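You operate a simulated robot arm through the tools that you are given. There is no shell and no other tool. Be economical: measure what you need, move in short steps, check, and stop when the job is done.

The job below is to be done with a simulated two-armed robot. You get a single attempt, and the scene is never put back.

TASK
Pick up the teal case marked "95" from the top of the brown table with one hand, pass it to the other hand and put it on the top shelf of the grey shelf unit. Set down upright: teal case.

The check looks at the end state, three seconds after you hand in, the way a careful person would. Anything else that was tipped, shoved, dropped, spilled or broken makes it a failure.

THE ROBOT
Two 7-joint arms with two-finger parallel grippers on one trunk, on a base that drives. Base frame: it is fixed to the floor where the robot stands at the start and does not move with it; the origin is under the middle of the robot, x ahead of it, y to its left, z up; the surface under the hand at the start is at about z = 0.8. Readings come in m, degrees, newtons and seconds.
The left shoulder is at the start at [0.15, 0.171, 1.127], the right one opposite. With the tool pointing down near the work surface each hand reaches from about 0.46 to 0.94 m from the robot's upright axis, wherever it stands, measured 20 degrees to its own side. Places, roughly: top shelf of the grey shelf unit [-0.1, 0.9, 1.5]. Payload 4.4 kg a hand.
Tool frame (each hand has its own): the origin (TCP) lies between the finger pads and is the grasp point; the fingertips stand 0.023 m ahead of it; z points along the fingers, y is the line along which they close. The gripper opens to 0.094 m. The fingers are 0.038 m wide and 0.01 m thick; the gripper's body (0.054 by 0.096 m) begins 0.039 m behind the TCP.
Orientation is told as [roll, pitch, yaw] about the base's x, y, z axes, in that order, counted from this pose: with the fingers straight down and closing along the base's y, the tool's x points along the base's -x, its y along +y and its z along -z.

THE INTERFACE
- The arms move only by the tool move_arm. It takes "left_series", "right_series" or both (then of equal length, played together; a hand with none holds still); each is a list that holds one entry, the list of rows, each a list of 6 numbers: the shift along the tool's x, y, z in mm, then the turn, a rotation vector about the tool's x, y, z in degrees. In form: [[[x, y, z, ax, ay, az], ...]]. A call has 1 to 12 rows; each row is the pose to reach, as a shift and turn from the pose commanded when the call began, along the tool's axes at that moment. "left_jaw" and "right_jaw" are, for a hand that has rows, the finger opening in mm, from 0 to 94, set as the call begins (left out, the last holds). Rows are played at 5 a second. More than 0.05 m and 8.6 degrees between two rows, or a gripper value outside its range, and nothing of the call is played. A pose out of reach is approached as far as the arm can. The call stops where the force on the tool passes 40 N (or 10 N more than at its start, if that is more) or the arm is blocked; 0.2 s more then pass. The fingers move at their own pace (about 0.072 m/s each) and stop on an object; they squeeze with about 23 N. The grip force told is the motor's: it shows also when the fingers shut on nothing. Time passes only in rows, and 0.2 s behind the last, so rows that repeat a pose let the fingers close. The reply holds the time, the measured pose of the TCP, the force on the tool along the base axes, the opening and the grip force, in the units named above and with some noise, with the torque about the TCP (base axes, N m) and any sound that the robot's microphone picked up.
- Cameras (640 x 400 px; columns grow to the right, rows downward): "scene" is now at [0.2305, 0.0677, 1.2468]; the picture's right is [0.83, -0.55, 0.00], its down [-0.40, -0.61, -0.68] and it looks along [0.38, 0.57, -0.73] (base axes); focal length 214 px, centre (320, 200). "left" rides on the left gripper at [0.086, -0.016, -0.074] in its tool frame; the picture's right is [0.18, 0.98, 0.00], its down [-0.58, 0.11, -0.81] and it looks along [-0.79, 0.15, 0.59] (tool axes); focal length 243 px, centre (320, 200). "right" rides on the right gripper at [0.086, 0.016, -0.075] in its tool frame; the picture's right is [-0.18, 0.98, 0.00], its down [-0.58, -0.11, -0.81] and it looks along [-0.79, -0.15, 0.59] (tool axes); focal length 243 px, centre (320, 200). There is no depth. A picture from a camera that has moved, and an enlarged one, comes with that camera's place and axes in the base frame and with its lens.
- snapshot(camera): a new picture of that camera. No time passes.
- slide_trunk(by): slides the trunk up (or, below 0, down) by that many m; the arms and the scene camera ride with it, the base frame stays. It gives what a move gives, with no picture.
- base_move(legs): drives the robot by 1 to 6 legs, each [ahead, left, turn to the left] in m, m and degrees, along the robot's own axes; the way and the turn of a leg run together, so that a leg with both is an arc; at most 1.5 m and 180 degrees a leg. The arms and the cameras ride along, it lands a little off, and it stops where it bumps. It gives what a move gives.
- aim_head(pan, tilt): turns the head with the scene camera to pan (to the left, within 80 degrees either way) and tilt (down, from -29 to 69), counted from straight ahead of the robot. It gives what a move gives.
- zoom(camera, box): a new picture of the part [left, top, right, bottom] of that camera's present view, enlarged. No time passes.
- hand_in(): hands the job in; it is judged then, once.

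Go step by step. Nothing tells you exact positions but the pictures and the camera data: compare them with the known pose of the tool, close in by small moves and look again before you grip or let go. The budget is 120 turns and 108 pictures, counting those below and the enlarged ones. Unless the task says otherwise, let go and move clear before handing in, and close with one line.

The tools are called after "Call:" by a JSON object that holds its "api" and its "payload". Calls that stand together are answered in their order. move_arm: Moves the arms, as the interface text tells. Its arguments: {"type":"object","properties":{"left_series":{"type":"array","items":{"type":"array","items":{"type":"array","items":{"type":"number"}}}},"left_jaw":{"type":"number"},"right_series":{"type":"array","items":{"type":"array","items":{"type":"array","items":{"type":"number"}}}},"right_jaw":{"type":"number"}},"required":[]} The other tools are called the same way: slide_trunk (by) slides the trunk up or down; base_move (legs) drives the base; aim_head (pan, tilt) turns the head that bears the scene camera; snapshot (camera) takes a picture; zoom (camera, box) takes an enlarged picture of a part of a camera's view; hand_in () hands the job in.

At the start:

```text
t: 0.0
left_tcp_pos: [0.3772, 0.4121, 0.9995]
left_ee_rot: [0.0, 0.0, 0.0]
left_force: [0.3, 0.4, -0.2]
left_moment: [0.02, 0.03, 0.02]
left_width: 0.0938
left_finger_force: 0.1
right_tcp_pos: [0.5277, 0.0423, 0.9998]
right_ee_rot: [0.0, 0.0, 0.0]
right_force: [0.5, 0.4, -0.2]
right_moment: [0.03, 0.0, 0.02]
right_width: 0.0942
right_finger_force: 0.1
trunk travel left (down, up): [-0.142, 0.246]
robot x, y, heading: [-0.0012, 0.0015, -0.0]
head pan, tilt: [56.4, 47.0]
```

scene: 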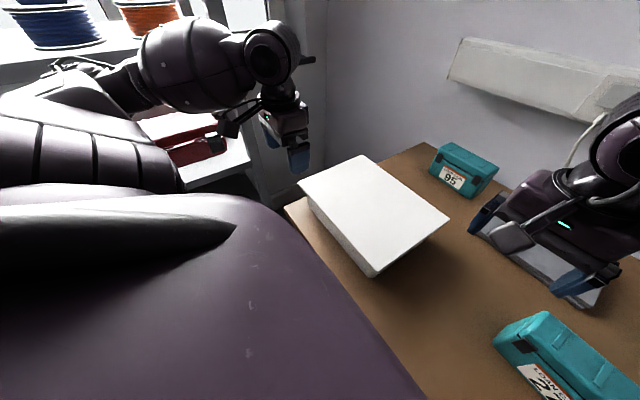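
right: 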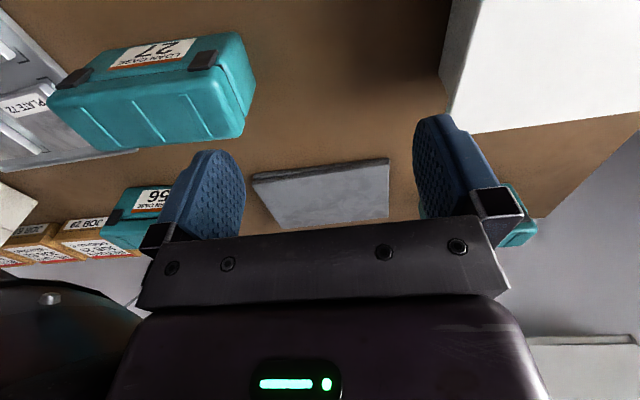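
left: 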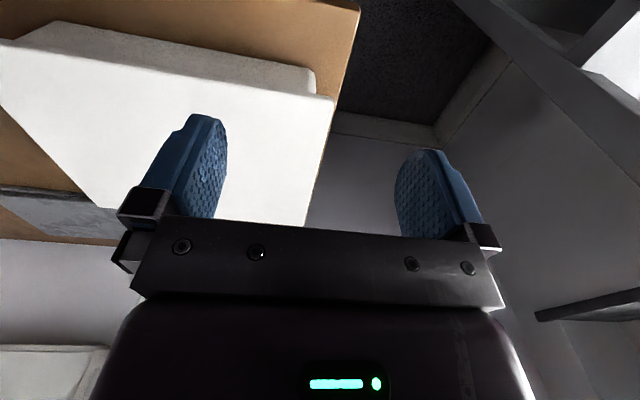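

I see several teal cases with similar labels, so I'll enlarge the labels before I decide which one is "95".

Call:
{"api": "zoom", "payload": {"camera": "scene", "box": [400, 120, 520, 220]}}

Call:
{"api": "zoom", "payload": {"camera": "right", "box": [0, 160, 240, 310]}}

Call:
{"api": "aim_head", "payload": {"pan": 0, "tilt": 45}}

Call:
{"api": "snapshot", "payload": {"camera": "scene"}}

```text
4.00 times, centred on (460, 170) of scene
camera zoom: at [0.2305, 0.0677, 1.2468], right [0.83, -0.55, 0.0], down [-0.4, -0.61, -0.68], along [0.38, 0.57, -0.73], focal length 858 px, centre (-240, 320)
```

zoom: 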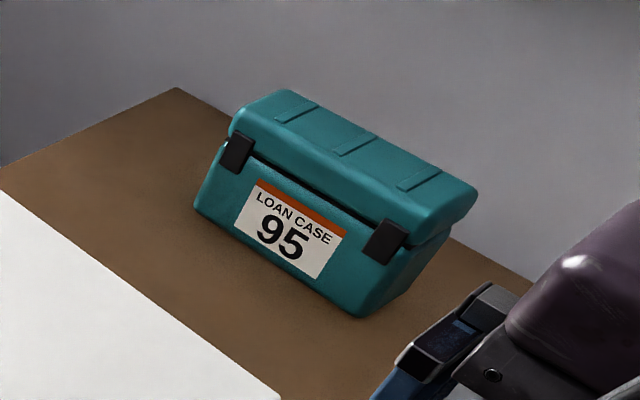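

```text
2.67 times, centred on (120, 235) of right
camera zoom: at [0.4412, 0.0568, 1.0748], right [0.18, 0.98, 0.0], down [0.58, -0.11, 0.81], along [0.79, -0.15, -0.59], focal length 647 px, centre (853, 107)
```

zoom: 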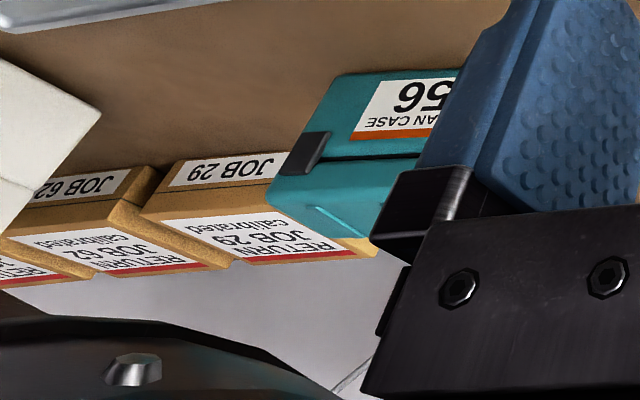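

```text
t: 1.3
left_tcp_pos: [0.378, 0.4102, 1.0001]
left_ee_rot: [0.1, 0.1, 0.0]
left_force: [-0.3, 0.1, 0.0]
left_moment: [0.01, 0.05, -0.01]
left_width: 0.094
left_finger_force: 0.0
right_tcp_pos: [0.5283, 0.041, 0.9992]
right_ee_rot: [0.0, 0.1, 0.0]
right_force: [-0.3, -0.6, 0.0]
right_moment: [0.0, -0.01, 0.03]
right_width: 0.0942
right_finger_force: 0.0
trunk travel left (down, up): [-0.142, 0.246]
robot x, y, heading: [0.0005, 0.0005, -0.1]
head pan, tilt: [0.0, 45.0]
```

```text
102 pictures are left
camera scene: at [0.2677, 0.0015, 1.2497], right [0.0, -1.0, 0.0], down [-0.71, 0.0, -0.71], along [0.71, 0.0, -0.71], focal length 214 px, centre (320, 200)
```

scene: 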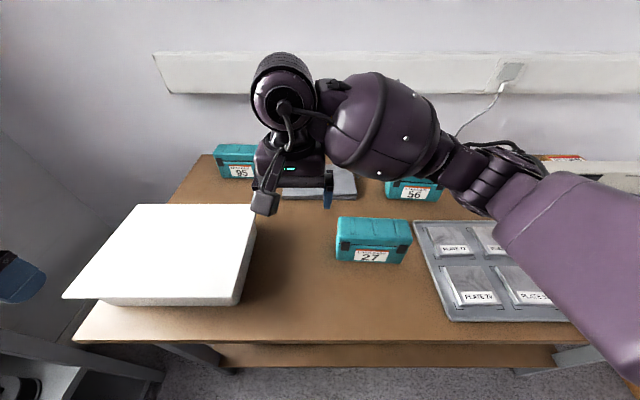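

The "95" case is at the far left of the table, with its centre near (0.86, 0.255, 0.8) and its long side along y. Next I'll look at the shelf unit.

Call:
{"api": "aim_head", "payload": {"pan": 80, "tilt": -10}}

Call:
{"api": "snapshot", "payload": {"camera": "scene"}}

Call:
{"api": "aim_head", "payload": {"pan": 80, "tilt": 35}}

Call:
{"api": "snapshot", "payload": {"camera": "scene"}}

```text
t: 2.8
left_tcp_pos: [0.3777, 0.4112, 1.0]
left_ee_rot: [0.0, 0.0, 0.0]
left_force: [0.3, 0.5, 0.5]
left_moment: [0.02, -0.01, -0.01]
left_width: 0.0937
left_finger_force: 0.1
right_tcp_pos: [0.5278, 0.0424, 0.9995]
right_ee_rot: [0.0, 0.0, 0.0]
right_force: [0.3, -0.3, 0.2]
right_moment: [-0.03, -0.02, 0.02]
right_width: 0.094
right_finger_force: 0.1
trunk travel left (down, up): [-0.142, 0.246]
robot x, y, heading: [-0.0004, -0.0002, 0.0]
head pan, tilt: [80.0, -10.0]
```

```text
101 pictures are left
camera scene: at [0.2011, 0.0844, 1.3359], right [0.98, -0.17, 0.0], down [0.03, 0.17, -0.98], along [0.17, 0.97, 0.17], focal length 214 px, centre (320, 200)
```

scene: 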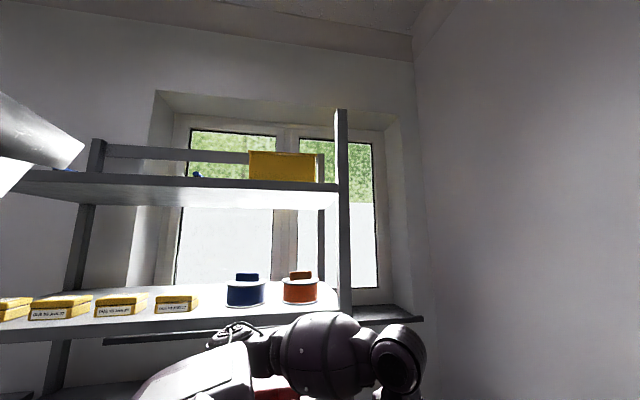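

```text
t: 3.9
left_tcp_pos: [0.3777, 0.4107, 0.9992]
left_ee_rot: [0.0, 0.0, 0.0]
left_force: [-0.2, 0.2, 0.5]
left_moment: [-0.03, 0.02, -0.01]
left_width: 0.0937
left_finger_force: 0.2
right_tcp_pos: [0.5278, 0.0404, 0.9995]
right_ee_rot: [0.0, 0.1, -0.1]
right_force: [-0.4, -0.2, 1.0]
right_moment: [0.01, 0.0, 0.02]
right_width: 0.0941
right_finger_force: 0.1
trunk travel left (down, up): [-0.142, 0.246]
robot x, y, heading: [0.002, 0.002, -0.1]
head pan, tilt: [80.0, 35.0]
```

```text
100 pictures are left
camera scene: at [0.2017, 0.0882, 1.2646], right [0.98, -0.17, 0.0], down [-0.1, -0.56, -0.82], along [0.14, 0.81, -0.57], focal length 214 px, centre (320, 200)
```

scene: 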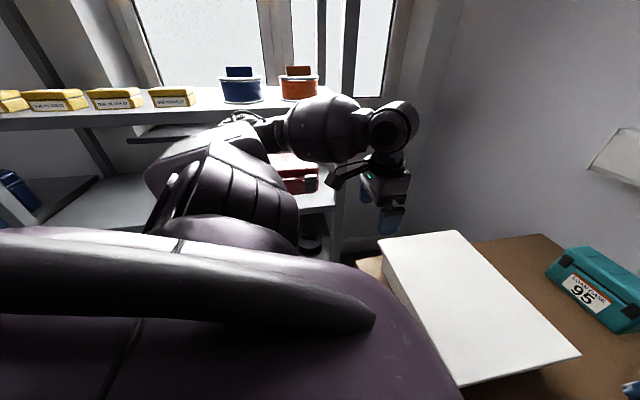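

The top shelf is open above and its front edge is near y≈0.75. I plan to pick with the left hand, pass to the right hand tilted about 45°, then turn to face the shelf. First I'll bring the left hand over the case, closing along x, and move the right hand aside.

Call:
{"api": "move_arm", "payload": {"left_series": [[[-37, -9, -3, 0, 0, 7.5], [-74, -18, -6, 0, 0, 15], [-111, -27, -9, 0, 0, 22.5], [-148, -36, -12, 0, 0, 30], [-185, -45, -15, 0, 0, 37.5], [-222, -54, -18, 0, 0, 45], [-259, -63, -21, 0, 0, 52.5], [-296, -72, -24, 0, 0, 60], [-333, -81, -27, 0, 0, 67.5], [-370, -90, -30, 0, 0, 75], [-407, -99, -33, 0, 0, 82.5], [-440, -108, -36, 0, 0, 90]]], "right_series": [[[0, -15, 0, 0, 0, 0], [0, -30, 0, 0, 0, 0], [0, -45, 0, 0, 0, 0], [0, -60, 0, 0, 0, 0], [0, -75, 0, 0, 0, 0], [0, -90, 0, 0, 0, 0], [0, -105, 0, 0, 0, 0], [0, -120, 0, 0, 0, 0], [0, -135, 0, 0, 0, 0], [0, -150, 0, 0, 0, 0], [0, -165, 0, 0, 0, 0], [0, -180, 0, 0, 0, 0]]]}}

Call:
{"api": "aim_head", "payload": {"pan": 20, "tilt": 35}}

Call:
{"api": "snapshot", "payload": {"camera": "scene"}}

Call:
{"api": "snapshot", "payload": {"camera": "left"}}

```text
t: 6.5
left_tcp_pos: [0.7534, 0.3481, 1.0044]
left_ee_rot: [-0.2, 0.0, -89.8]
left_force: [1.5, 1.4, 0.5]
left_moment: [-0.1, 0.05, 0.0]
left_width: 0.0944
left_finger_force: 0.1
left hand out of reach, approached as far as the arm can: row 10, 11, 12
right_tcp_pos: [0.5307, -0.1384, 0.9961]
right_ee_rot: [0.0, 0.4, 0.0]
right_force: [0.4, 0.3, -0.6]
right_moment: [0.03, 0.09, -0.01]
right_width: 0.0939
right_finger_force: 0.1
trunk travel left (down, up): [-0.142, 0.246]
robot x, y, heading: [-0.0006, 0.0015, 0.0]
head pan, tilt: [80.0, 35.0]
```

```text
t: 7.8
left_tcp_pos: [0.7507, 0.3459, 1.0094]
left_ee_rot: [0.2, 0.0, -89.7]
left_force: [-0.3, -0.3, 0.2]
left_moment: [-0.02, 0.01, -0.01]
left_width: 0.0939
left_finger_force: 0.1
right_tcp_pos: [0.5291, -0.1388, 0.9991]
right_ee_rot: [0.1, 0.0, 0.0]
right_force: [0.1, 0.5, -0.3]
right_moment: [0.02, 0.02, 0.01]
right_width: 0.0941
right_finger_force: 0.0
trunk travel left (down, up): [-0.142, 0.246]
robot x, y, heading: [-0.0001, 0.0009, 0.1]
head pan, tilt: [20.0, 35.0]
```

```text
99 pictures are left
camera scene: at [0.2691, 0.0316, 1.2645], right [0.34, -0.94, 0.0], down [-0.54, -0.2, -0.82], along [0.77, 0.28, -0.57], focal length 214 px, centre (320, 200)
```

scene: 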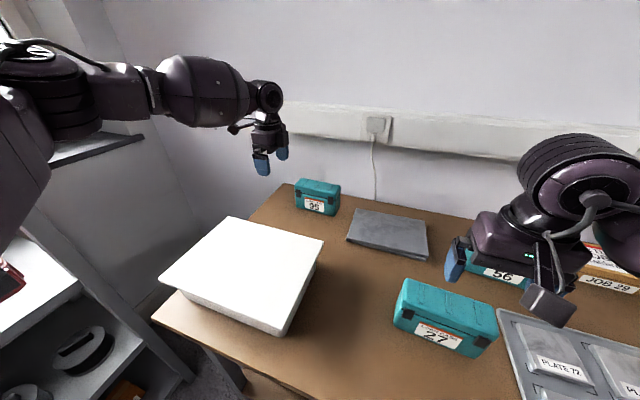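

```text
98 pictures are left
camera left: at [0.7343, 0.4332, 1.0833], right [0.98, 0.19, 0.0], down [0.11, -0.58, 0.81], along [0.15, -0.79, -0.59], focal length 243 px, centre (320, 200)
```

left: 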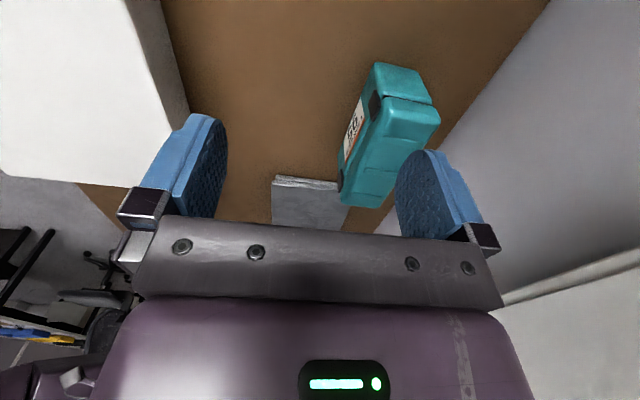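

The left arm falls short here. The base may be able to drive closer, so I'll check the room between the robot and the table.

Call:
{"api": "aim_head", "payload": {"pan": 0, "tilt": 69}}

Call:
{"api": "snapshot", "payload": {"camera": "scene"}}

```text
t: 8.8
left_tcp_pos: [0.7505, 0.3468, 1.0094]
left_ee_rot: [0.1, 0.0, -89.8]
left_force: [-0.5, -0.3, 0.3]
left_moment: [0.0, 0.0, -0.02]
left_width: 0.094
left_finger_force: 0.0
right_tcp_pos: [0.5286, -0.1385, 1.0006]
right_ee_rot: [-0.1, 0.0, 0.0]
right_force: [0.4, 0.5, -0.1]
right_moment: [-0.03, -0.01, -0.02]
right_width: 0.0941
right_finger_force: 0.0
trunk travel left (down, up): [-0.142, 0.246]
robot x, y, heading: [-0.0031, -0.002, -0.1]
head pan, tilt: [0.0, 68.8]
```

```text
97 pictures are left
camera scene: at [0.2424, 0.0014, 1.2209], right [0.0, -1.0, 0.0], down [-0.93, 0.0, -0.36], along [0.36, 0.0, -0.93], focal length 214 px, centre (320, 200)
```

scene: 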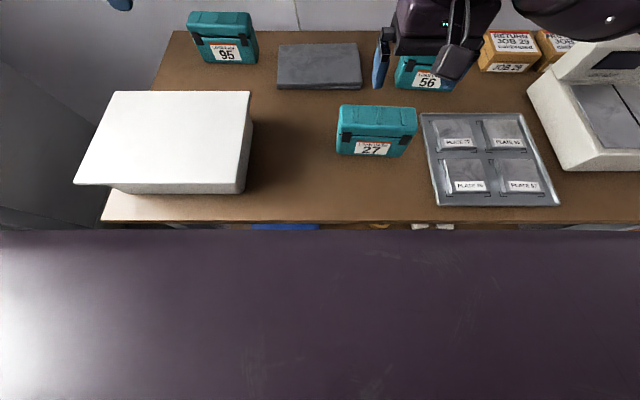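

The table edge is at x≈0.36 and close to the torso. I'll test whether the arm reaches further when it is lower.

Call:
{"api": "move_arm", "payload": {"left_series": [[[0, 0, 25, 0, 0, 0], [0, 0, 50, 0, 0, 0], [0, 0, 75, 0, 0, 0]]]}}

```text
t: 9.6
left_tcp_pos: [0.7351, 0.3496, 0.9375]
left_ee_rot: [0.1, -0.1, -90.1]
left_force: [-0.9, 0.1, 0.7]
left_moment: [-0.01, -0.04, 0.04]
left_width: 0.0939
left_finger_force: 0.1
left hand out of reach, approached as far as the arm can: row 1, 2, 3
right_tcp_pos: [0.5275, -0.1386, 0.9995]
right_ee_rot: [0.0, 0.1, 0.0]
right_force: [0.0, 0.2, 0.0]
right_moment: [0.03, 0.06, 0.01]
right_width: 0.0942
right_finger_force: 0.0
trunk travel left (down, up): [-0.142, 0.246]
robot x, y, heading: [-0.0014, 0.0001, -0.1]
head pan, tilt: [0.0, 68.8]
```

The lower pose is worse, so the wrist yaw seems to be the limit. I'll test a smaller yaw.

Call:
{"api": "move_arm", "payload": {"left_series": [[[0, 0, -20, 0, 0, -8], [0, 0, -40, 0, 0, -16], [-10, 20, -60, 0, 0, -24], [-20, 50, -60, 0, 0, -32], [-30, 80, -60, 0, 0, -40], [-40, 110, -60, 0, 0, -40]]]}}

```text
t: 11.0
left_tcp_pos: [0.7492, 0.3448, 1.0077]
left_ee_rot: [0.0, -0.1, -50.0]
left_force: [0.4, 0.5, -0.1]
left_moment: [0.03, 0.01, 0.01]
left_width: 0.094
left_finger_force: 0.1
left hand out of reach, approached as far as the arm can: row 3, 4, 5, 6
right_tcp_pos: [0.5281, -0.1385, 0.9998]
right_ee_rot: [0.0, 0.0, 0.1]
right_force: [0.5, -0.6, -0.3]
right_moment: [0.01, 0.0, -0.03]
right_width: 0.094
right_finger_force: 0.1
trunk travel left (down, up): [-0.142, 0.246]
robot x, y, heading: [-0.0, -0.001, 0.0]
head pan, tilt: [0.0, 68.8]
```

Reach is limited by distance, so I must bring the base closer. I'll turn the right hand's camera to look along the gap between the robot and the table.

Call:
{"api": "move_arm", "payload": {"right_series": [[[14, -23, 0, 0, 0, -7.5], [28, -46, 0, 0, 0, -15], [42, -69, 0, 0, 0, -22.5], [56, -92, 0, 0, 0, -30], [70, -115, 0, 0, 0, -37.5], [84, -138, 0, 0, 0, -45], [98, -161, 0, 0, 0, -52.5], [112, -184, 0, 0, 0, -60], [126, -207, 0, 0, 0, -67.5], [140, -230, 0, 0, 0, -75], [154, -253, 0, 0, 0, -82.5], [168, -280, 0, 0, 0, -90]]]}}

Call:
{"api": "snapshot", "payload": {"camera": "right"}}

```text
t: 13.6
left_tcp_pos: [0.7483, 0.3442, 1.0068]
left_ee_rot: [0.0, -0.1, -50.0]
left_force: [-0.3, -0.3, -0.3]
left_moment: [-0.01, 0.01, 0.0]
left_width: 0.0941
left_finger_force: 0.0
right_tcp_pos: [0.415, -0.2163, 1.1252]
right_ee_rot: [0.8, 0.2, 88.9]
right_force: [0.4, 0.6, 0.2]
right_moment: [-0.02, 0.01, 0.0]
right_width: 0.0941
right_finger_force: 0.0
right hand out of reach, approached as far as the arm can: row 6, 7, 8, 9, 10, 11, 12
trunk travel left (down, up): [-0.142, 0.246]
robot x, y, heading: [-0.0012, 0.0013, -0.1]
head pan, tilt: [0.0, 68.8]
```

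```text
96 pictures are left
camera right: at [0.3975, -0.3031, 1.1999], right [-0.98, 0.2, 0.01], down [0.13, 0.58, 0.8], along [0.16, 0.79, -0.59], focal length 243 px, centre (320, 200)
```

right: 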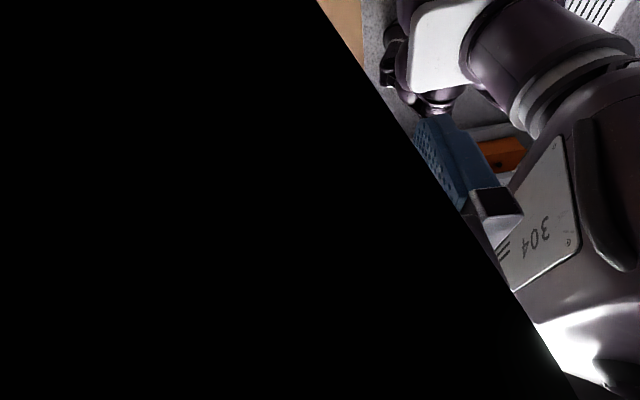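

The camera is blocked there. From the head pictures, the torso and base front stay behind x≈0.32, so there is a little room to go forward. I'll bring the right hand back and test the left hand's reach with yaw 0.

Call:
{"api": "move_arm", "payload": {"left_series": [[[5, -8, 0, 0, 0, -5], [10, -16, 0, 0, 0, -10], [15, -24, 0, 0, 0, -15], [20, -32, 0, 0, 0, -20], [25, -40, 0, 0, 0, -25], [30, -48, 0, 0, 0, -30], [35, -56, 0, 0, 0, -35], [40, -64, 0, 0, 0, -40], [45, -72, 0, 0, 0, -45], [50, -80, 0, 0, 0, -50], [53, -86, 0, 0, 0, -50], [53, -86, 0, 0, 0, -50]]], "right_series": [[[-7, -9, 6, 0, 0, 7.5], [-14, -18, 12, 0, 0, 15], [-21, -27, 18, 0, 0, 22.5], [-28, -36, 24, 0, 0, 30], [-35, -45, 30, 0, 0, 37.5], [-42, -54, 36, 0, 0, 45], [-49, -63, 42, 0, 0, 52.5], [-56, -72, 48, 0, 0, 60], [-63, -81, 54, 0, 0, 67.5], [-70, -90, 60, 0, 0, 75], [-74, -100, 66, 0, 0, 82.5], [-78, -113, 70, 0, 0, 90]]]}}

Call:
{"api": "move_arm", "payload": {"left_series": [[[-40, 0, 0, 0, 0, 0], [-80, 0, 0, 0, 0, 0], [-120, 0, 0, 0, 0, 0], [-160, 0, 0, 0, 0, 0], [-200, 0, 0, 0, 0, 0]]]}}

```text
t: 16.2
left_tcp_pos: [0.6506, 0.3295, 1.0078]
left_ee_rot: [0.0, 0.1, 0.0]
left_force: [0.1, 0.1, -1.0]
left_moment: [0.03, 0.0, 0.0]
left_width: 0.0941
left_finger_force: 0.0
right_tcp_pos: [0.5292, -0.1359, 1.0553]
right_ee_rot: [0.0, 0.1, -0.2]
right_force: [0.2, 0.3, -1.1]
right_moment: [-0.01, -0.01, -0.03]
right_width: 0.0939
right_finger_force: 0.1
trunk travel left (down, up): [-0.142, 0.246]
robot x, y, heading: [0.0018, 0.0004, -0.1]
head pan, tilt: [0.0, 68.8]
```

```text
t: 17.4
left_tcp_pos: [0.7435, 0.3313, 1.0077]
left_ee_rot: [-0.1, 0.0, 0.1]
left_force: [-0.1, 0.3, -0.3]
left_moment: [0.03, 0.02, 0.01]
left_width: 0.0941
left_finger_force: 0.1
left hand out of reach, approached as far as the arm can: row 3, 4, 5
right_tcp_pos: [0.5288, -0.1363, 1.0545]
right_ee_rot: [0.0, 0.2, 0.0]
right_force: [-0.1, -0.2, -0.5]
right_moment: [-0.01, 0.0, -0.02]
right_width: 0.0942
right_finger_force: 0.0
trunk travel left (down, up): [-0.142, 0.246]
robot x, y, heading: [-0.0012, 0.0013, 0.2]
head pan, tilt: [0.0, 68.8]
```

Reach ends about 0.62 m from the shoulder, whatever the yaw. I'll turn the base right and shift it left so that the left shoulder comes closer to the case, starting from a slightly backed-off spot.

Call:
{"api": "base_move", "payload": {"legs": [[-0.05, 0, 0], [0, 0, -30], [-0.074, 0.188, 0]]}}

Call:
{"api": "aim_head", "payload": {"pan": 45, "tilt": 50}}

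Call:
{"api": "snapshot", "payload": {"camera": "scene"}}

```text
t: 21.7
left_tcp_pos: [0.7895, 0.109, 1.0103]
left_ee_rot: [0.0, 0.0, -30.2]
left_force: [-0.4, -0.2, -0.2]
left_moment: [-0.02, 0.01, -0.01]
left_width: 0.0941
left_finger_force: 0.0
right_tcp_pos: [0.3684, -0.1852, 1.0549]
right_ee_rot: [-0.1, 0.0, -30.2]
right_force: [-0.3, -0.2, 0.4]
right_moment: [0.04, 0.0, 0.02]
right_width: 0.0939
right_finger_force: 0.0
trunk travel left (down, up): [-0.142, 0.246]
robot x, y, heading: [-0.02, 0.2019, -30.1]
head pan, tilt: [0.0, 68.8]
```

```text
t: 22.8
left_tcp_pos: [0.7888, 0.1078, 1.0098]
left_ee_rot: [0.0, 0.0, -30.2]
left_force: [0.2, 0.5, -0.7]
left_moment: [0.0, -0.03, -0.01]
left_width: 0.0942
left_finger_force: 0.1
right_tcp_pos: [0.3672, -0.1866, 1.0557]
right_ee_rot: [0.0, 0.0, -30.3]
right_force: [-0.1, -0.8, -0.3]
right_moment: [0.0, -0.02, 0.0]
right_width: 0.0941
right_finger_force: 0.1
trunk travel left (down, up): [-0.142, 0.246]
robot x, y, heading: [-0.0219, 0.195, -30.4]
head pan, tilt: [45.0, 50.0]
```

```text
95 pictures are left
camera scene: at [0.2159, 0.1245, 1.2427], right [0.25, -0.97, 0.0], down [-0.74, -0.19, -0.64], along [0.62, 0.16, -0.77], focal length 214 px, centre (320, 200)
```

scene: 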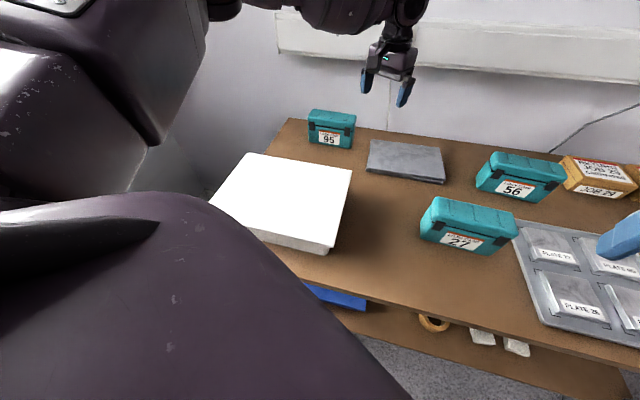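

No bump so far. I'll inch forward toward the table.

Call:
{"api": "base_move", "payload": {"legs": [[0.022, 0.012, 0], [0.022, 0.012, 0]]}}

Call:
{"api": "move_arm", "payload": {"left_series": [[[0, 20, -10, 0, 0, 6], [10, 40, -20, 0, 0, 12], [10, 60, -30, 0, 0, 18], [10, 80, -40, 0, 0, 24], [10, 100, -40, 0, 0, 30], [10, 120, -40, 0, 0, 36], [10, 140, -40, 0, 0, 42], [10, 150, -40, 0, 0, 48], [10, 160, -40, 0, 0, 54], [10, 170, -40, 0, 0, 60]]]}}

Call:
{"api": "slide_trunk", "payload": {"by": -0.1}}

Call:
{"api": "snapshot", "payload": {"camera": "scene"}}

Call:
{"api": "snapshot", "payload": {"camera": "left"}}

```text
t: 23.9
left_tcp_pos: [0.8163, 0.1087, 1.0085]
left_ee_rot: [0.0, 0.1, -30.1]
left_force: [-0.5, -0.4, -0.6]
left_moment: [-0.01, 0.01, 0.01]
left_width: 0.0941
left_finger_force: 0.1
right_tcp_pos: [0.395, -0.1852, 1.0559]
right_ee_rot: [0.0, -0.1, -30.2]
right_force: [-0.4, -0.1, 0.7]
right_moment: [0.0, -0.01, -0.01]
right_width: 0.0942
right_finger_force: 0.0
trunk travel left (down, up): [-0.142, 0.246]
robot x, y, heading: [0.0047, 0.1955, -30.0]
head pan, tilt: [45.0, 50.0]
stopped in leg 2: the robot was blocked; the commanded pose is now the measured one
```

```text
t: 26.1
left_tcp_pos: [0.89, 0.2577, 1.0494]
left_ee_rot: [-0.2, 0.1, -90.6]
left_force: [-23.7, -12.6, -6.9]
left_moment: [0.4, -0.58, -0.24]
left_width: 0.0831
left_finger_force: 0.1
right_tcp_pos: [0.3925, -0.1883, 1.0551]
right_ee_rot: [0.1, 0.1, -30.1]
right_force: [-0.5, -0.6, 0.0]
right_moment: [0.01, 0.01, 0.04]
right_width: 0.0935
right_finger_force: 0.1
trunk travel left (down, up): [-0.142, 0.246]
robot x, y, heading: [0.0063, 0.1974, -30.1]
head pan, tilt: [45.0, 50.0]
```

```text
t: 26.7
left_tcp_pos: [0.8897, 0.2622, 1.0138]
left_ee_rot: [-1.1, 0.8, -90.1]
left_force: [-28.5, -2.2, -11.3]
left_moment: [0.05, -0.88, -0.08]
left_width: 0.0813
left_finger_force: 0.1
right_tcp_pos: [0.3943, -0.1873, 1.0234]
right_ee_rot: [0.3, 0.9, -30.0]
right_force: [0.1, 0.5, 1.3]
right_moment: [-0.02, -0.03, 0.0]
right_width: 0.0941
right_finger_force: 0.1
trunk travel left (down, up): [-0.118, 0.271]
robot x, y, heading: [0.0091, 0.1979, -30.0]
head pan, tilt: [45.0, 50.0]
stopped: the force on the tool passed its limit at 51 N (the readings are from after the stop); the commanded pose is now the measured one
```

```text
94 pictures are left
camera scene: at [0.2608, 0.112, 1.2128], right [0.26, -0.97, 0.0], down [-0.74, -0.2, -0.65], along [0.62, 0.17, -0.76], focal length 214 px, centre (320, 200)
```

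scene: 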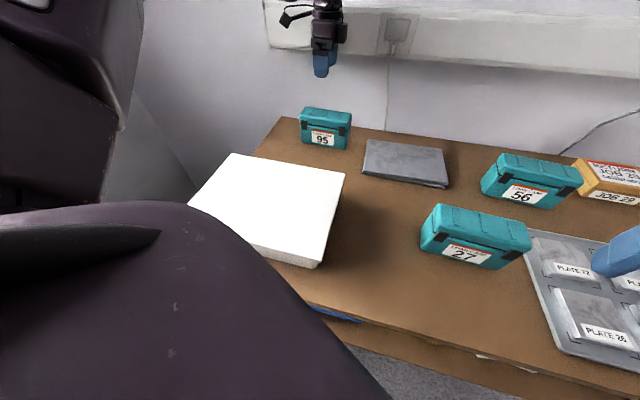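

```text
93 pictures are left
camera left: at [0.8752, 0.3484, 1.0895], right [0.98, 0.18, -0.02], down [0.12, -0.59, 0.8], along [0.14, -0.79, -0.6], focal length 243 px, centre (320, 200)
```

left: 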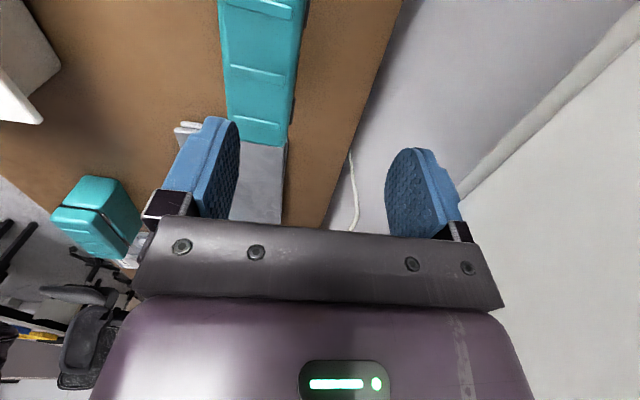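

The left hand touched the wall rail behind the table and the base is up against the table edge. The case has not moved: its centre is about (0.845, 0.253) and its top is near z 0.89. I'll pull the hand off the wall.

Call:
{"api": "move_arm", "payload": {"left_series": [[[0, -25, 0, 0, 0, 0], [10, -46, 0, 0, 0, 0], [10, -46, 0, 0, 0, 0]]]}}

Call:
{"api": "base_move", "payload": {"legs": [[-0.008, -0.004, 0]]}}

Call:
{"api": "slide_trunk", "payload": {"by": -0.04}}

Call:
{"api": "snapshot", "payload": {"camera": "left"}}

Call:
{"api": "snapshot", "payload": {"camera": "scene"}}

```text
t: 27.5
left_tcp_pos: [0.8494, 0.2719, 1.0176]
left_ee_rot: [-0.8, 0.6, -89.9]
left_force: [0.5, -0.2, -0.3]
left_moment: [-0.01, -0.02, -0.01]
left_width: 0.0941
left_finger_force: 0.1
right_tcp_pos: [0.3967, -0.1862, 1.0219]
right_ee_rot: [0.1, 1.0, -30.1]
right_force: [0.4, 0.0, -0.3]
right_moment: [0.0, 0.01, 0.01]
right_width: 0.0938
right_finger_force: 0.2
trunk travel left (down, up): [-0.118, 0.271]
robot x, y, heading: [0.0079, 0.1961, -30.3]
head pan, tilt: [45.0, 50.0]
```

```text
t: 28.2
left_tcp_pos: [0.8394, 0.2711, 1.0173]
left_ee_rot: [-0.8, 0.5, -89.9]
left_force: [-0.6, 0.2, 1.0]
left_moment: [-0.01, -0.02, -0.03]
left_width: 0.0942
left_finger_force: 0.0
right_tcp_pos: [0.3892, -0.1866, 1.0241]
right_ee_rot: [0.2, 1.0, -30.2]
right_force: [0.7, -0.4, -0.4]
right_moment: [0.01, -0.01, -0.02]
right_width: 0.0941
right_finger_force: 0.1
trunk travel left (down, up): [-0.118, 0.271]
robot x, y, heading: [-0.0016, 0.1965, -29.7]
head pan, tilt: [45.0, 50.0]
```

```text
t: 29.1
left_tcp_pos: [0.8392, 0.2733, 0.9803]
left_ee_rot: [-0.6, 0.3, -89.9]
left_force: [0.1, -0.8, 0.1]
left_moment: [0.02, -0.01, 0.01]
left_width: 0.0942
left_finger_force: 0.1
right_tcp_pos: [0.388, -0.1859, 0.9872]
right_ee_rot: [0.1, 0.8, -30.1]
right_force: [-1.1, -0.1, 0.4]
right_moment: [-0.01, 0.02, 0.02]
right_width: 0.0941
right_finger_force: 0.0
trunk travel left (down, up): [-0.078, 0.311]
robot x, y, heading: [-0.0022, 0.1985, -30.0]
head pan, tilt: [45.0, 50.0]
```

```text
92 pictures are left
camera left: at [0.8231, 0.3593, 1.0546], right [0.98, 0.19, -0.01], down [0.12, -0.59, 0.8], along [0.14, -0.79, -0.6], focal length 243 px, centre (320, 200)
```

left: 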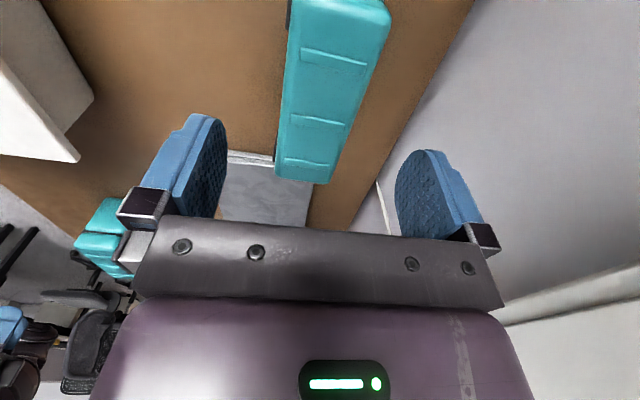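

```text
91 pictures are left
camera scene: at [0.2876, 0.0934, 1.1636], right [0.26, -0.97, 0.0], down [-0.74, -0.2, -0.64], along [0.62, 0.17, -0.77], focal length 214 px, centre (320, 200)
```

scene: 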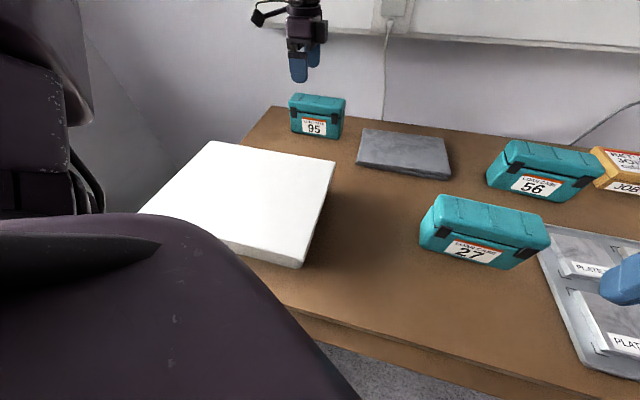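

The hand is centred over the case in x (0.84) and sits about 27 mm left of its centre. I'll lower it part way and check.

Call:
{"api": "move_arm", "payload": {"left_series": [[[0, 0, 25, 0, 0, 0], [0, 0, 50, 0, 0, 0], [0, 0, 78, 0, 0, 0], [0, 0, 78, 0, 0, 0]]], "left_jaw": 94}}

Call:
{"api": "snapshot", "payload": {"camera": "left"}}

Call:
{"api": "zoom", "payload": {"camera": "scene", "box": [240, 40, 400, 140]}}

```text
t: 30.1
left_tcp_pos: [0.8382, 0.2731, 0.9001]
left_ee_rot: [-0.4, 0.4, -90.0]
left_force: [-0.6, -0.6, 0.0]
left_moment: [0.03, 0.02, -0.02]
left_width: 0.0939
left_finger_force: 0.0
right_tcp_pos: [0.3887, -0.186, 0.9851]
right_ee_rot: [0.1, 0.9, -30.1]
right_force: [-0.3, 0.4, 0.1]
right_moment: [-0.02, 0.0, 0.0]
right_width: 0.0939
right_finger_force: 0.1
trunk travel left (down, up): [-0.078, 0.311]
robot x, y, heading: [-0.0033, 0.1974, -30.0]
head pan, tilt: [45.0, 50.0]
```

```text
90 pictures are left
camera left: at [0.8233, 0.3594, 0.9736], right [0.98, 0.19, -0.01], down [0.12, -0.59, 0.8], along [0.14, -0.79, -0.6], focal length 243 px, centre (320, 200)
```

left: 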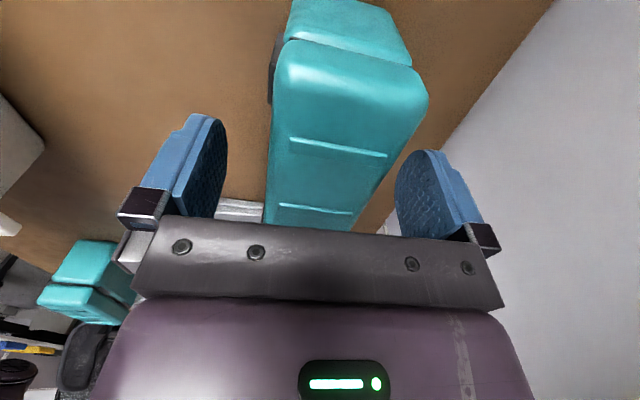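

```text
4.00 times, centred on (320, 90) of scene
camera zoom: at [0.289, 0.0929, 1.1629], right [0.26, -0.97, 0.0], down [-0.74, -0.2, -0.64], along [0.62, 0.17, -0.77], focal length 858 px, centre (320, 640)
```

zoom: 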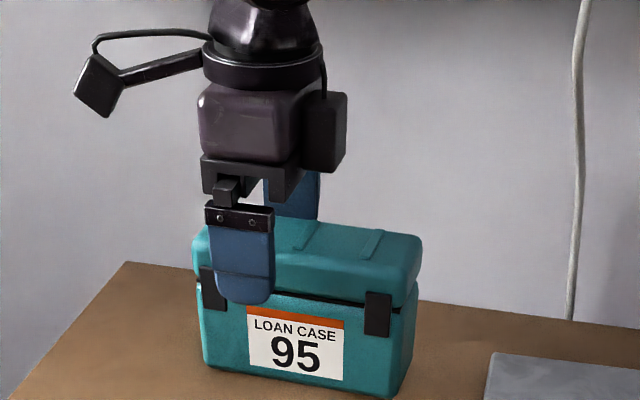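

The fingers straddle the case with room on both sides. I'll go down 40 mm and close.

Call:
{"api": "move_arm", "payload": {"left_series": [[[0, 0, 20, 0, 0, 0], [0, 0, 40, 0, 0, 0], [0, 0, 40, 0, 0, 0]]]}}

Call:
{"api": "move_arm", "payload": {"left_series": [[[0, 0, 0, 0, 0, 0], [0, 0, 0, 0, 0, 0], [0, 0, 0, 0, 0, 0], [0, 0, 0, 0, 0, 0]]], "left_jaw": 40}}

Call:
{"api": "zoom", "payload": {"camera": "scene", "box": [240, 40, 400, 140]}}

```text
t: 30.9
left_tcp_pos: [0.8379, 0.2743, 0.8612]
left_ee_rot: [-0.5, 0.4, -89.9]
left_force: [0.0, 1.3, 8.8]
left_moment: [-0.31, -0.3, 0.03]
left_width: 0.094
left_finger_force: 0.1
right_tcp_pos: [0.3883, -0.1846, 0.9855]
right_ee_rot: [0.1, 0.8, -30.1]
right_force: [-0.5, 0.2, 0.2]
right_moment: [0.01, 0.0, 0.02]
right_width: 0.0939
right_finger_force: 0.0
trunk travel left (down, up): [-0.078, 0.311]
robot x, y, heading: [-0.0022, 0.1925, -30.2]
head pan, tilt: [45.0, 50.0]
```

```text
t: 31.9
left_tcp_pos: [0.8361, 0.2734, 0.8615]
left_ee_rot: [-0.6, 0.5, -89.9]
left_force: [1.9, 0.8, 15.5]
left_moment: [-0.64, -0.75, 0.44]
left_width: 0.0628
left_finger_force: 23.0
right_tcp_pos: [0.3871, -0.1867, 0.9853]
right_ee_rot: [0.1, 1.0, -30.1]
right_force: [0.0, -0.6, -0.9]
right_moment: [0.01, 0.02, -0.01]
right_width: 0.0941
right_finger_force: 0.1
trunk travel left (down, up): [-0.078, 0.311]
robot x, y, heading: [-0.0025, 0.1965, -30.2]
head pan, tilt: [45.0, 50.0]
```

```text
4.00 times, centred on (320, 90) of scene
camera zoom: at [0.2881, 0.0928, 1.1632], right [0.26, -0.97, 0.0], down [-0.74, -0.2, -0.64], along [0.62, 0.17, -0.77], focal length 858 px, centre (320, 640)
```

zoom: 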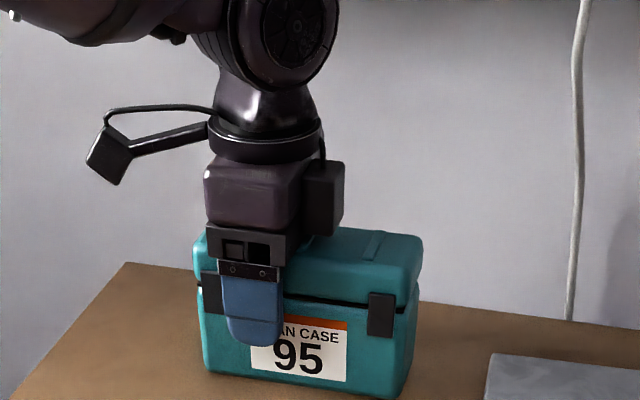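

The case is gripped at 63 mm wide, and its top touches the gripper body, so it is about 0.10 m tall. I'll lift it gently.

Call:
{"api": "move_arm", "payload": {"left_series": [[[0, 0, -10, 0, 0, 0], [0, 0, -20, 0, 0, 0], [0, 0, -40, 0, 0, 0], [0, 0, -60, 0, 0, 0], [0, 0, -60, 0, 0, 0]]]}}

Call:
{"api": "zoom", "payload": {"camera": "scene", "box": [240, 20, 400, 120]}}

```text
t: 33.0
left_tcp_pos: [0.8386, 0.2731, 0.9198]
left_ee_rot: [-0.6, 0.4, -89.9]
left_force: [0.4, 0.6, -4.6]
left_moment: [0.1, -0.01, -0.01]
left_width: 0.0632
left_finger_force: 22.9
right_tcp_pos: [0.389, -0.1865, 0.9831]
right_ee_rot: [0.0, 1.1, -30.1]
right_force: [-1.7, 1.1, -0.2]
right_moment: [0.03, 0.0, 0.01]
right_width: 0.0941
right_finger_force: 0.1
trunk travel left (down, up): [-0.078, 0.311]
robot x, y, heading: [-0.0026, 0.1954, -30.1]
head pan, tilt: [45.0, 50.0]
```

```text
4.00 times, centred on (320, 70) of scene
camera zoom: at [0.2901, 0.0926, 1.1623], right [0.26, -0.97, 0.0], down [-0.74, -0.2, -0.64], along [0.62, 0.17, -0.77], focal length 858 px, centre (320, 720)
```

zoom: 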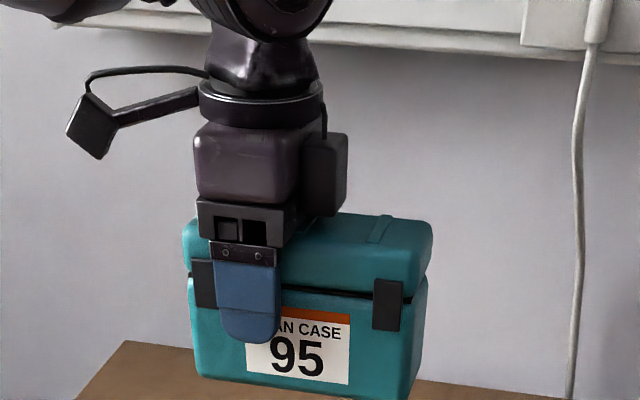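

It is lifted and level, and light at about 0.5 kg. I'll raise it, pull it back a little and reverse the robot from the table for a roomy handover.

Call:
{"api": "move_arm", "payload": {"left_series": [[[0, -10, -30, 0, 0, 0], [0, -20, -60, 0, 0, 0], [0, -35, -90, 0, 0, 0], [0, -50, -120, 0, 0, 0], [0, -75, -150, 0, 0, 0], [0, -100, -160, 0, 0, 0]]]}}

Call:
{"api": "base_move", "payload": {"legs": [[-0.15, -0.08, 0], [-0.15, -0.08, 0]]}}

Call:
{"api": "aim_head", "payload": {"pan": 10, "tilt": 35}}

Call:
{"api": "snapshot", "payload": {"camera": "scene"}}

```text
t: 34.5
left_tcp_pos: [0.7409, 0.2717, 1.081]
left_ee_rot: [-0.7, 0.4, -89.9]
left_force: [-0.2, 0.1, -4.2]
left_moment: [0.13, 0.0, -0.01]
left_width: 0.0627
left_finger_force: 23.3
right_tcp_pos: [0.389, -0.1848, 0.9842]
right_ee_rot: [-0.1, 1.0, -30.1]
right_force: [-1.3, -0.3, -0.2]
right_moment: [-0.03, 0.02, 0.02]
right_width: 0.0939
right_finger_force: 0.1
trunk travel left (down, up): [-0.078, 0.311]
robot x, y, heading: [-0.0053, 0.1982, -29.8]
head pan, tilt: [45.0, 50.0]
```

```text
t: 37.0
left_tcp_pos: [0.4028, 0.2825, 1.0818]
left_ee_rot: [-0.7, 0.5, -90.0]
left_force: [-0.3, -0.6, -4.2]
left_moment: [0.1, 0.02, 0.04]
left_width: 0.063
left_finger_force: 23.2
right_tcp_pos: [0.0501, -0.1748, 0.9845]
right_ee_rot: [0.0, 1.0, -30.3]
right_force: [-0.6, -0.6, 0.2]
right_moment: [-0.05, -0.03, -0.01]
right_width: 0.0942
right_finger_force: 0.0
trunk travel left (down, up): [-0.078, 0.311]
robot x, y, heading: [-0.3366, 0.2096, -30.0]
head pan, tilt: [45.0, 50.0]
```

```text
t: 38.0
left_tcp_pos: [0.4028, 0.2823, 1.0809]
left_ee_rot: [-0.8, 0.4, -89.9]
left_force: [-0.2, -0.1, -4.8]
left_moment: [0.14, 0.03, -0.02]
left_width: 0.063
left_finger_force: 23.0
right_tcp_pos: [0.05, -0.1743, 0.9846]
right_ee_rot: [0.0, 1.0, -30.2]
right_force: [0.6, 1.3, 0.3]
right_moment: [0.01, 0.0, -0.02]
right_width: 0.0941
right_finger_force: 0.0
trunk travel left (down, up): [-0.078, 0.311]
robot x, y, heading: [-0.3414, 0.2065, -30.1]
head pan, tilt: [10.0, 35.0]
```

```text
86 pictures are left
camera scene: at [-0.0401, 0.0541, 1.1843], right [-0.34, -0.94, 0.0], down [-0.54, 0.2, -0.82], along [0.77, -0.28, -0.57], focal length 214 px, centre (320, 200)
```

scene: 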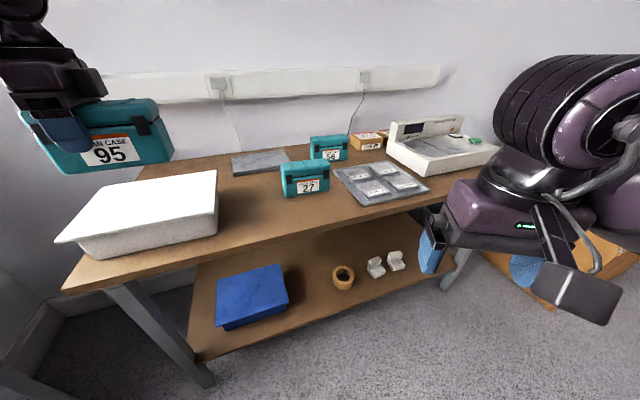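

The table is undisturbed. I'll bring the case in front of the robot and swing its free end toward the right arm.

Call:
{"api": "move_arm", "payload": {"left_series": [[[-26, -8, 0, 0, 0, 5], [-52, -16, 0, 0, 0, 10], [-78, -24, 0, 0, 0, 15], [-104, -32, 0, 0, 0, 20], [-130, -40, 0, 0, 0, 25], [-156, -48, 0, 0, 0, 30], [-182, -56, 0, 0, 0, 35], [-208, -64, 0, 0, 0, 40], [-234, -72, 0, 0, 0, 45], [-260, -80, 0, 0, 0, 50], [-286, -88, 0, 0, 0, 55], [-312, -95, 0, 0, 0, 60]]]}}

Call:
{"api": "aim_head", "payload": {"pan": 0, "tilt": 25}}

Call:
{"api": "snapshot", "payload": {"camera": "scene"}}

```text
t: 40.6
left_tcp_pos: [0.3263, 0.01, 1.0793]
left_ee_rot: [-0.8, -0.2, -146.6]
left_force: [-0.4, 0.5, -4.1]
left_moment: [0.06, -0.11, -0.02]
left_width: 0.0628
left_finger_force: 22.7
left hand out of reach, approached as far as the arm can: row 11, 12
right_tcp_pos: [0.0496, -0.1749, 0.9837]
right_ee_rot: [0.1, 0.9, -30.1]
right_force: [-0.7, 0.3, -0.2]
right_moment: [0.02, -0.01, 0.03]
right_width: 0.0939
right_finger_force: 0.0
trunk travel left (down, up): [-0.078, 0.311]
robot x, y, heading: [-0.341, 0.208, -30.0]
head pan, tilt: [10.0, 35.0]
```

```text
t: 41.3
left_tcp_pos: [0.3256, 0.0114, 1.0781]
left_ee_rot: [-0.8, -0.3, -146.7]
left_force: [-0.4, 0.6, -4.5]
left_moment: [0.08, -0.15, 0.0]
left_width: 0.0629
left_finger_force: 23.0
right_tcp_pos: [0.0501, -0.1756, 0.9849]
right_ee_rot: [0.0, 1.0, -30.2]
right_force: [-0.1, -0.2, -0.5]
right_moment: [0.01, 0.0, 0.01]
right_width: 0.094
right_finger_force: 0.0
trunk travel left (down, up): [-0.078, 0.311]
robot x, y, heading: [-0.3402, 0.2075, -30.1]
head pan, tilt: [0.0, 25.0]
```

```text
85 pictures are left
camera scene: at [-0.0431, 0.038, 1.2], right [-0.5, -0.87, 0.0], down [-0.37, 0.21, -0.91], along [0.78, -0.45, -0.42], focal length 214 px, centre (320, 200)
```

scene: 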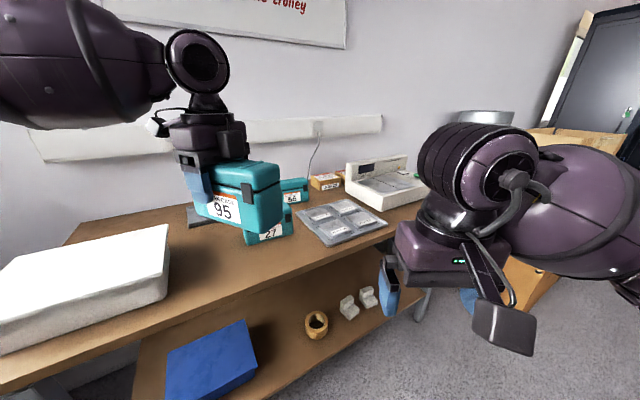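

The case now sits about 0.67 m ahead of the robot with its free end pointing right and back. I'll pitch the right hand forward to 20° below horizontal, then check.

Call:
{"api": "move_arm", "payload": {"right_series": [[[3, -6, -12, 0, -7, 0], [6, -12, -24, 0, -14, 0], [9, -18, -36, 0, -21, 0], [12, -24, -48, 0, -28, 0], [15, -30, -60, 0, -35, 0], [18, -36, -72, 0, -42, 0], [21, -42, -84, 0, -49, 0], [24, -48, -96, 0, -56, 0], [27, -54, -108, 0, -63, 0], [30, -60, -115, 0, -71, 0]]], "right_jaw": 94}}

Call:
{"api": "snapshot", "payload": {"camera": "scene"}}

```text
t: 43.5
left_tcp_pos: [0.3266, 0.0108, 1.0766]
left_ee_rot: [-0.9, -0.2, -146.6]
left_force: [0.0, -1.8, -4.2]
left_moment: [0.08, -0.12, 0.03]
left_width: 0.0628
left_finger_force: 22.9
right_tcp_pos: [0.0916, -0.2697, 1.1705]
right_ee_rot: [0.4, -69.9, -30.5]
right_force: [-0.5, -0.4, 0.4]
right_moment: [-0.01, 0.0, 0.02]
right_width: 0.0941
right_finger_force: 0.0
right hand out of reach, approached as far as the arm can: row 3, 4, 5, 6, 7, 8, 9, 10
trunk travel left (down, up): [-0.078, 0.311]
robot x, y, heading: [-0.3382, 0.2099, -30.3]
head pan, tilt: [0.0, 25.0]
```

```text
84 pictures are left
camera scene: at [-0.0426, 0.0364, 1.1993], right [-0.5, -0.86, 0.0], down [-0.37, 0.21, -0.91], along [0.78, -0.45, -0.42], focal length 214 px, centre (320, 200)
```

scene: 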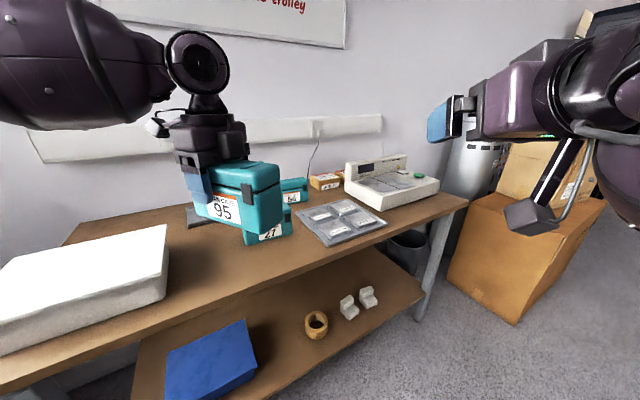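

The orientation is right. Now I'll yaw the right hand to face the free end and bring it to a pre-grasp point about 12 cm short.

Call:
{"api": "move_arm", "payload": {"right_series": [[[7, 20, 0, -6.7, 0, -2.4], [14, 40, 0, -13.3, 0, -4.8], [21, 60, 0, -20, 0, -7.3], [29, 85, 1, -26.7, 0, -9.7], [36, 107, 1, -33.3, 0, -12.1], [43, 128, 2, -40, 0, -14.5], [50, 150, 2, -46.7, 0, -17], [58, 171, 3, -53.3, 0, -19.4], [65, 192, 3, -60, 0, -21.8]]]}}

Call:
{"api": "snapshot", "payload": {"camera": "scene"}}

Call:
{"api": "snapshot", "payload": {"camera": "right"}}

```text
t: 45.5
left_tcp_pos: [0.3258, 0.0098, 1.078]
left_ee_rot: [-0.8, -0.3, -146.6]
left_force: [-0.5, 0.0, -4.1]
left_moment: [0.09, -0.1, 0.02]
left_width: 0.0631
left_finger_force: 22.9
right_tcp_pos: [0.1733, -0.0933, 1.1103]
right_ee_rot: [0.5, -70.0, 33.4]
right_force: [0.2, -0.6, 0.0]
right_moment: [0.01, 0.02, -0.03]
right_width: 0.0941
right_finger_force: 0.2
right hand out of reach, approached as far as the arm can: row 1, 2, 3
trunk travel left (down, up): [-0.078, 0.311]
robot x, y, heading: [-0.3414, 0.2091, -30.3]
head pan, tilt: [0.0, 25.0]
```

```text
83 pictures are left
camera scene: at [-0.043, 0.038, 1.2], right [-0.5, -0.87, 0.0], down [-0.37, 0.21, -0.91], along [0.78, -0.45, -0.42], focal length 214 px, centre (320, 200)
```

scene: 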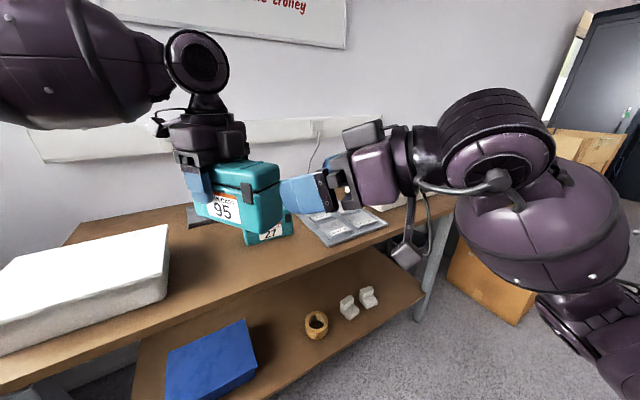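

```text
82 pictures are left
camera right: at [0.081, -0.135, 1.0546], right [-0.49, 0.85, 0.18], down [-0.4, -0.4, 0.82], along [0.77, 0.34, 0.54], focal length 243 px, centre (320, 200)
```

right: 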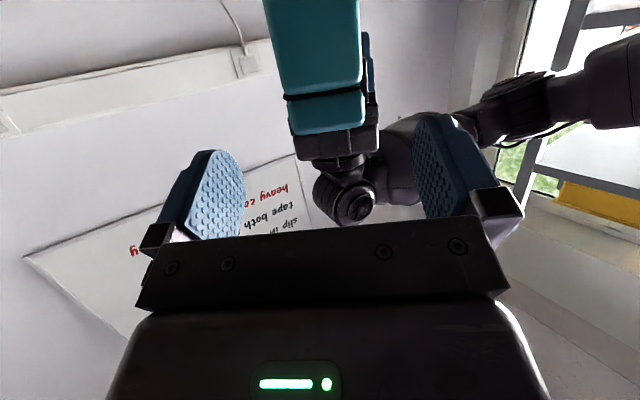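

The jaws are well lined up with the case's free end. I'll advance along the tool axis in steps.

Call:
{"api": "move_arm", "payload": {"right_series": [[[1, 0, 25, 0, 0, 0], [2, 1, 50, 0, 0, 0], [3, 2, 75, 0, 0, 0], [3, 2, 92, 0, 0, 0], [3, 2, 92, 0, 0, 0]]]}}

Call:
{"api": "zoom", "payload": {"camera": "scene", "box": [140, 110, 380, 260]}}

Call:
{"api": "snapshot", "payload": {"camera": "right"}}

```text
t: 46.7
left_tcp_pos: [0.3259, 0.0102, 1.0787]
left_ee_rot: [-0.8, -0.2, -146.7]
left_force: [0.0, -0.3, -4.4]
left_moment: [0.09, -0.08, -0.02]
left_width: 0.063
left_finger_force: 23.1
right_tcp_pos: [0.2428, -0.0449, 1.0756]
right_ee_rot: [0.1, -70.2, 33.5]
right_force: [0.1, 0.2, 1.2]
right_moment: [0.01, -0.01, 0.01]
right_width: 0.094
right_finger_force: 0.2
trunk travel left (down, up): [-0.078, 0.311]
robot x, y, heading: [-0.3393, 0.2111, -30.1]
head pan, tilt: [0.0, 25.0]
```

```text
2.67 times, centred on (260, 185) of scene
camera zoom: at [-0.0433, 0.0379, 1.2001], right [-0.5, -0.86, 0.0], down [-0.37, 0.21, -0.91], along [0.78, -0.45, -0.42], focal length 572 px, centre (480, 240)
```

zoom: 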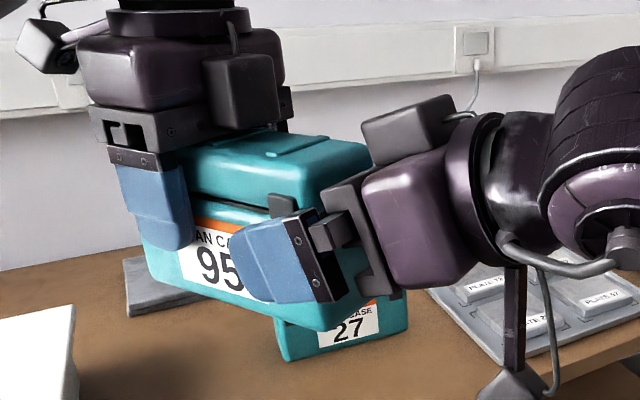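

```text
80 pictures are left
camera right: at [0.1507, -0.0861, 1.0206], right [-0.49, 0.85, 0.17], down [-0.41, -0.4, 0.82], along [0.77, 0.33, 0.54], focal length 243 px, centre (320, 200)
```

right: 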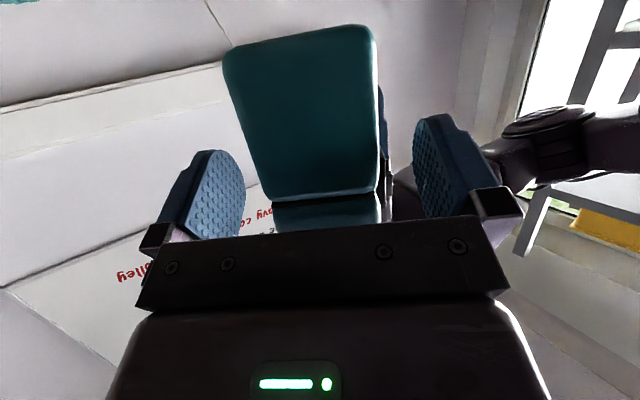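

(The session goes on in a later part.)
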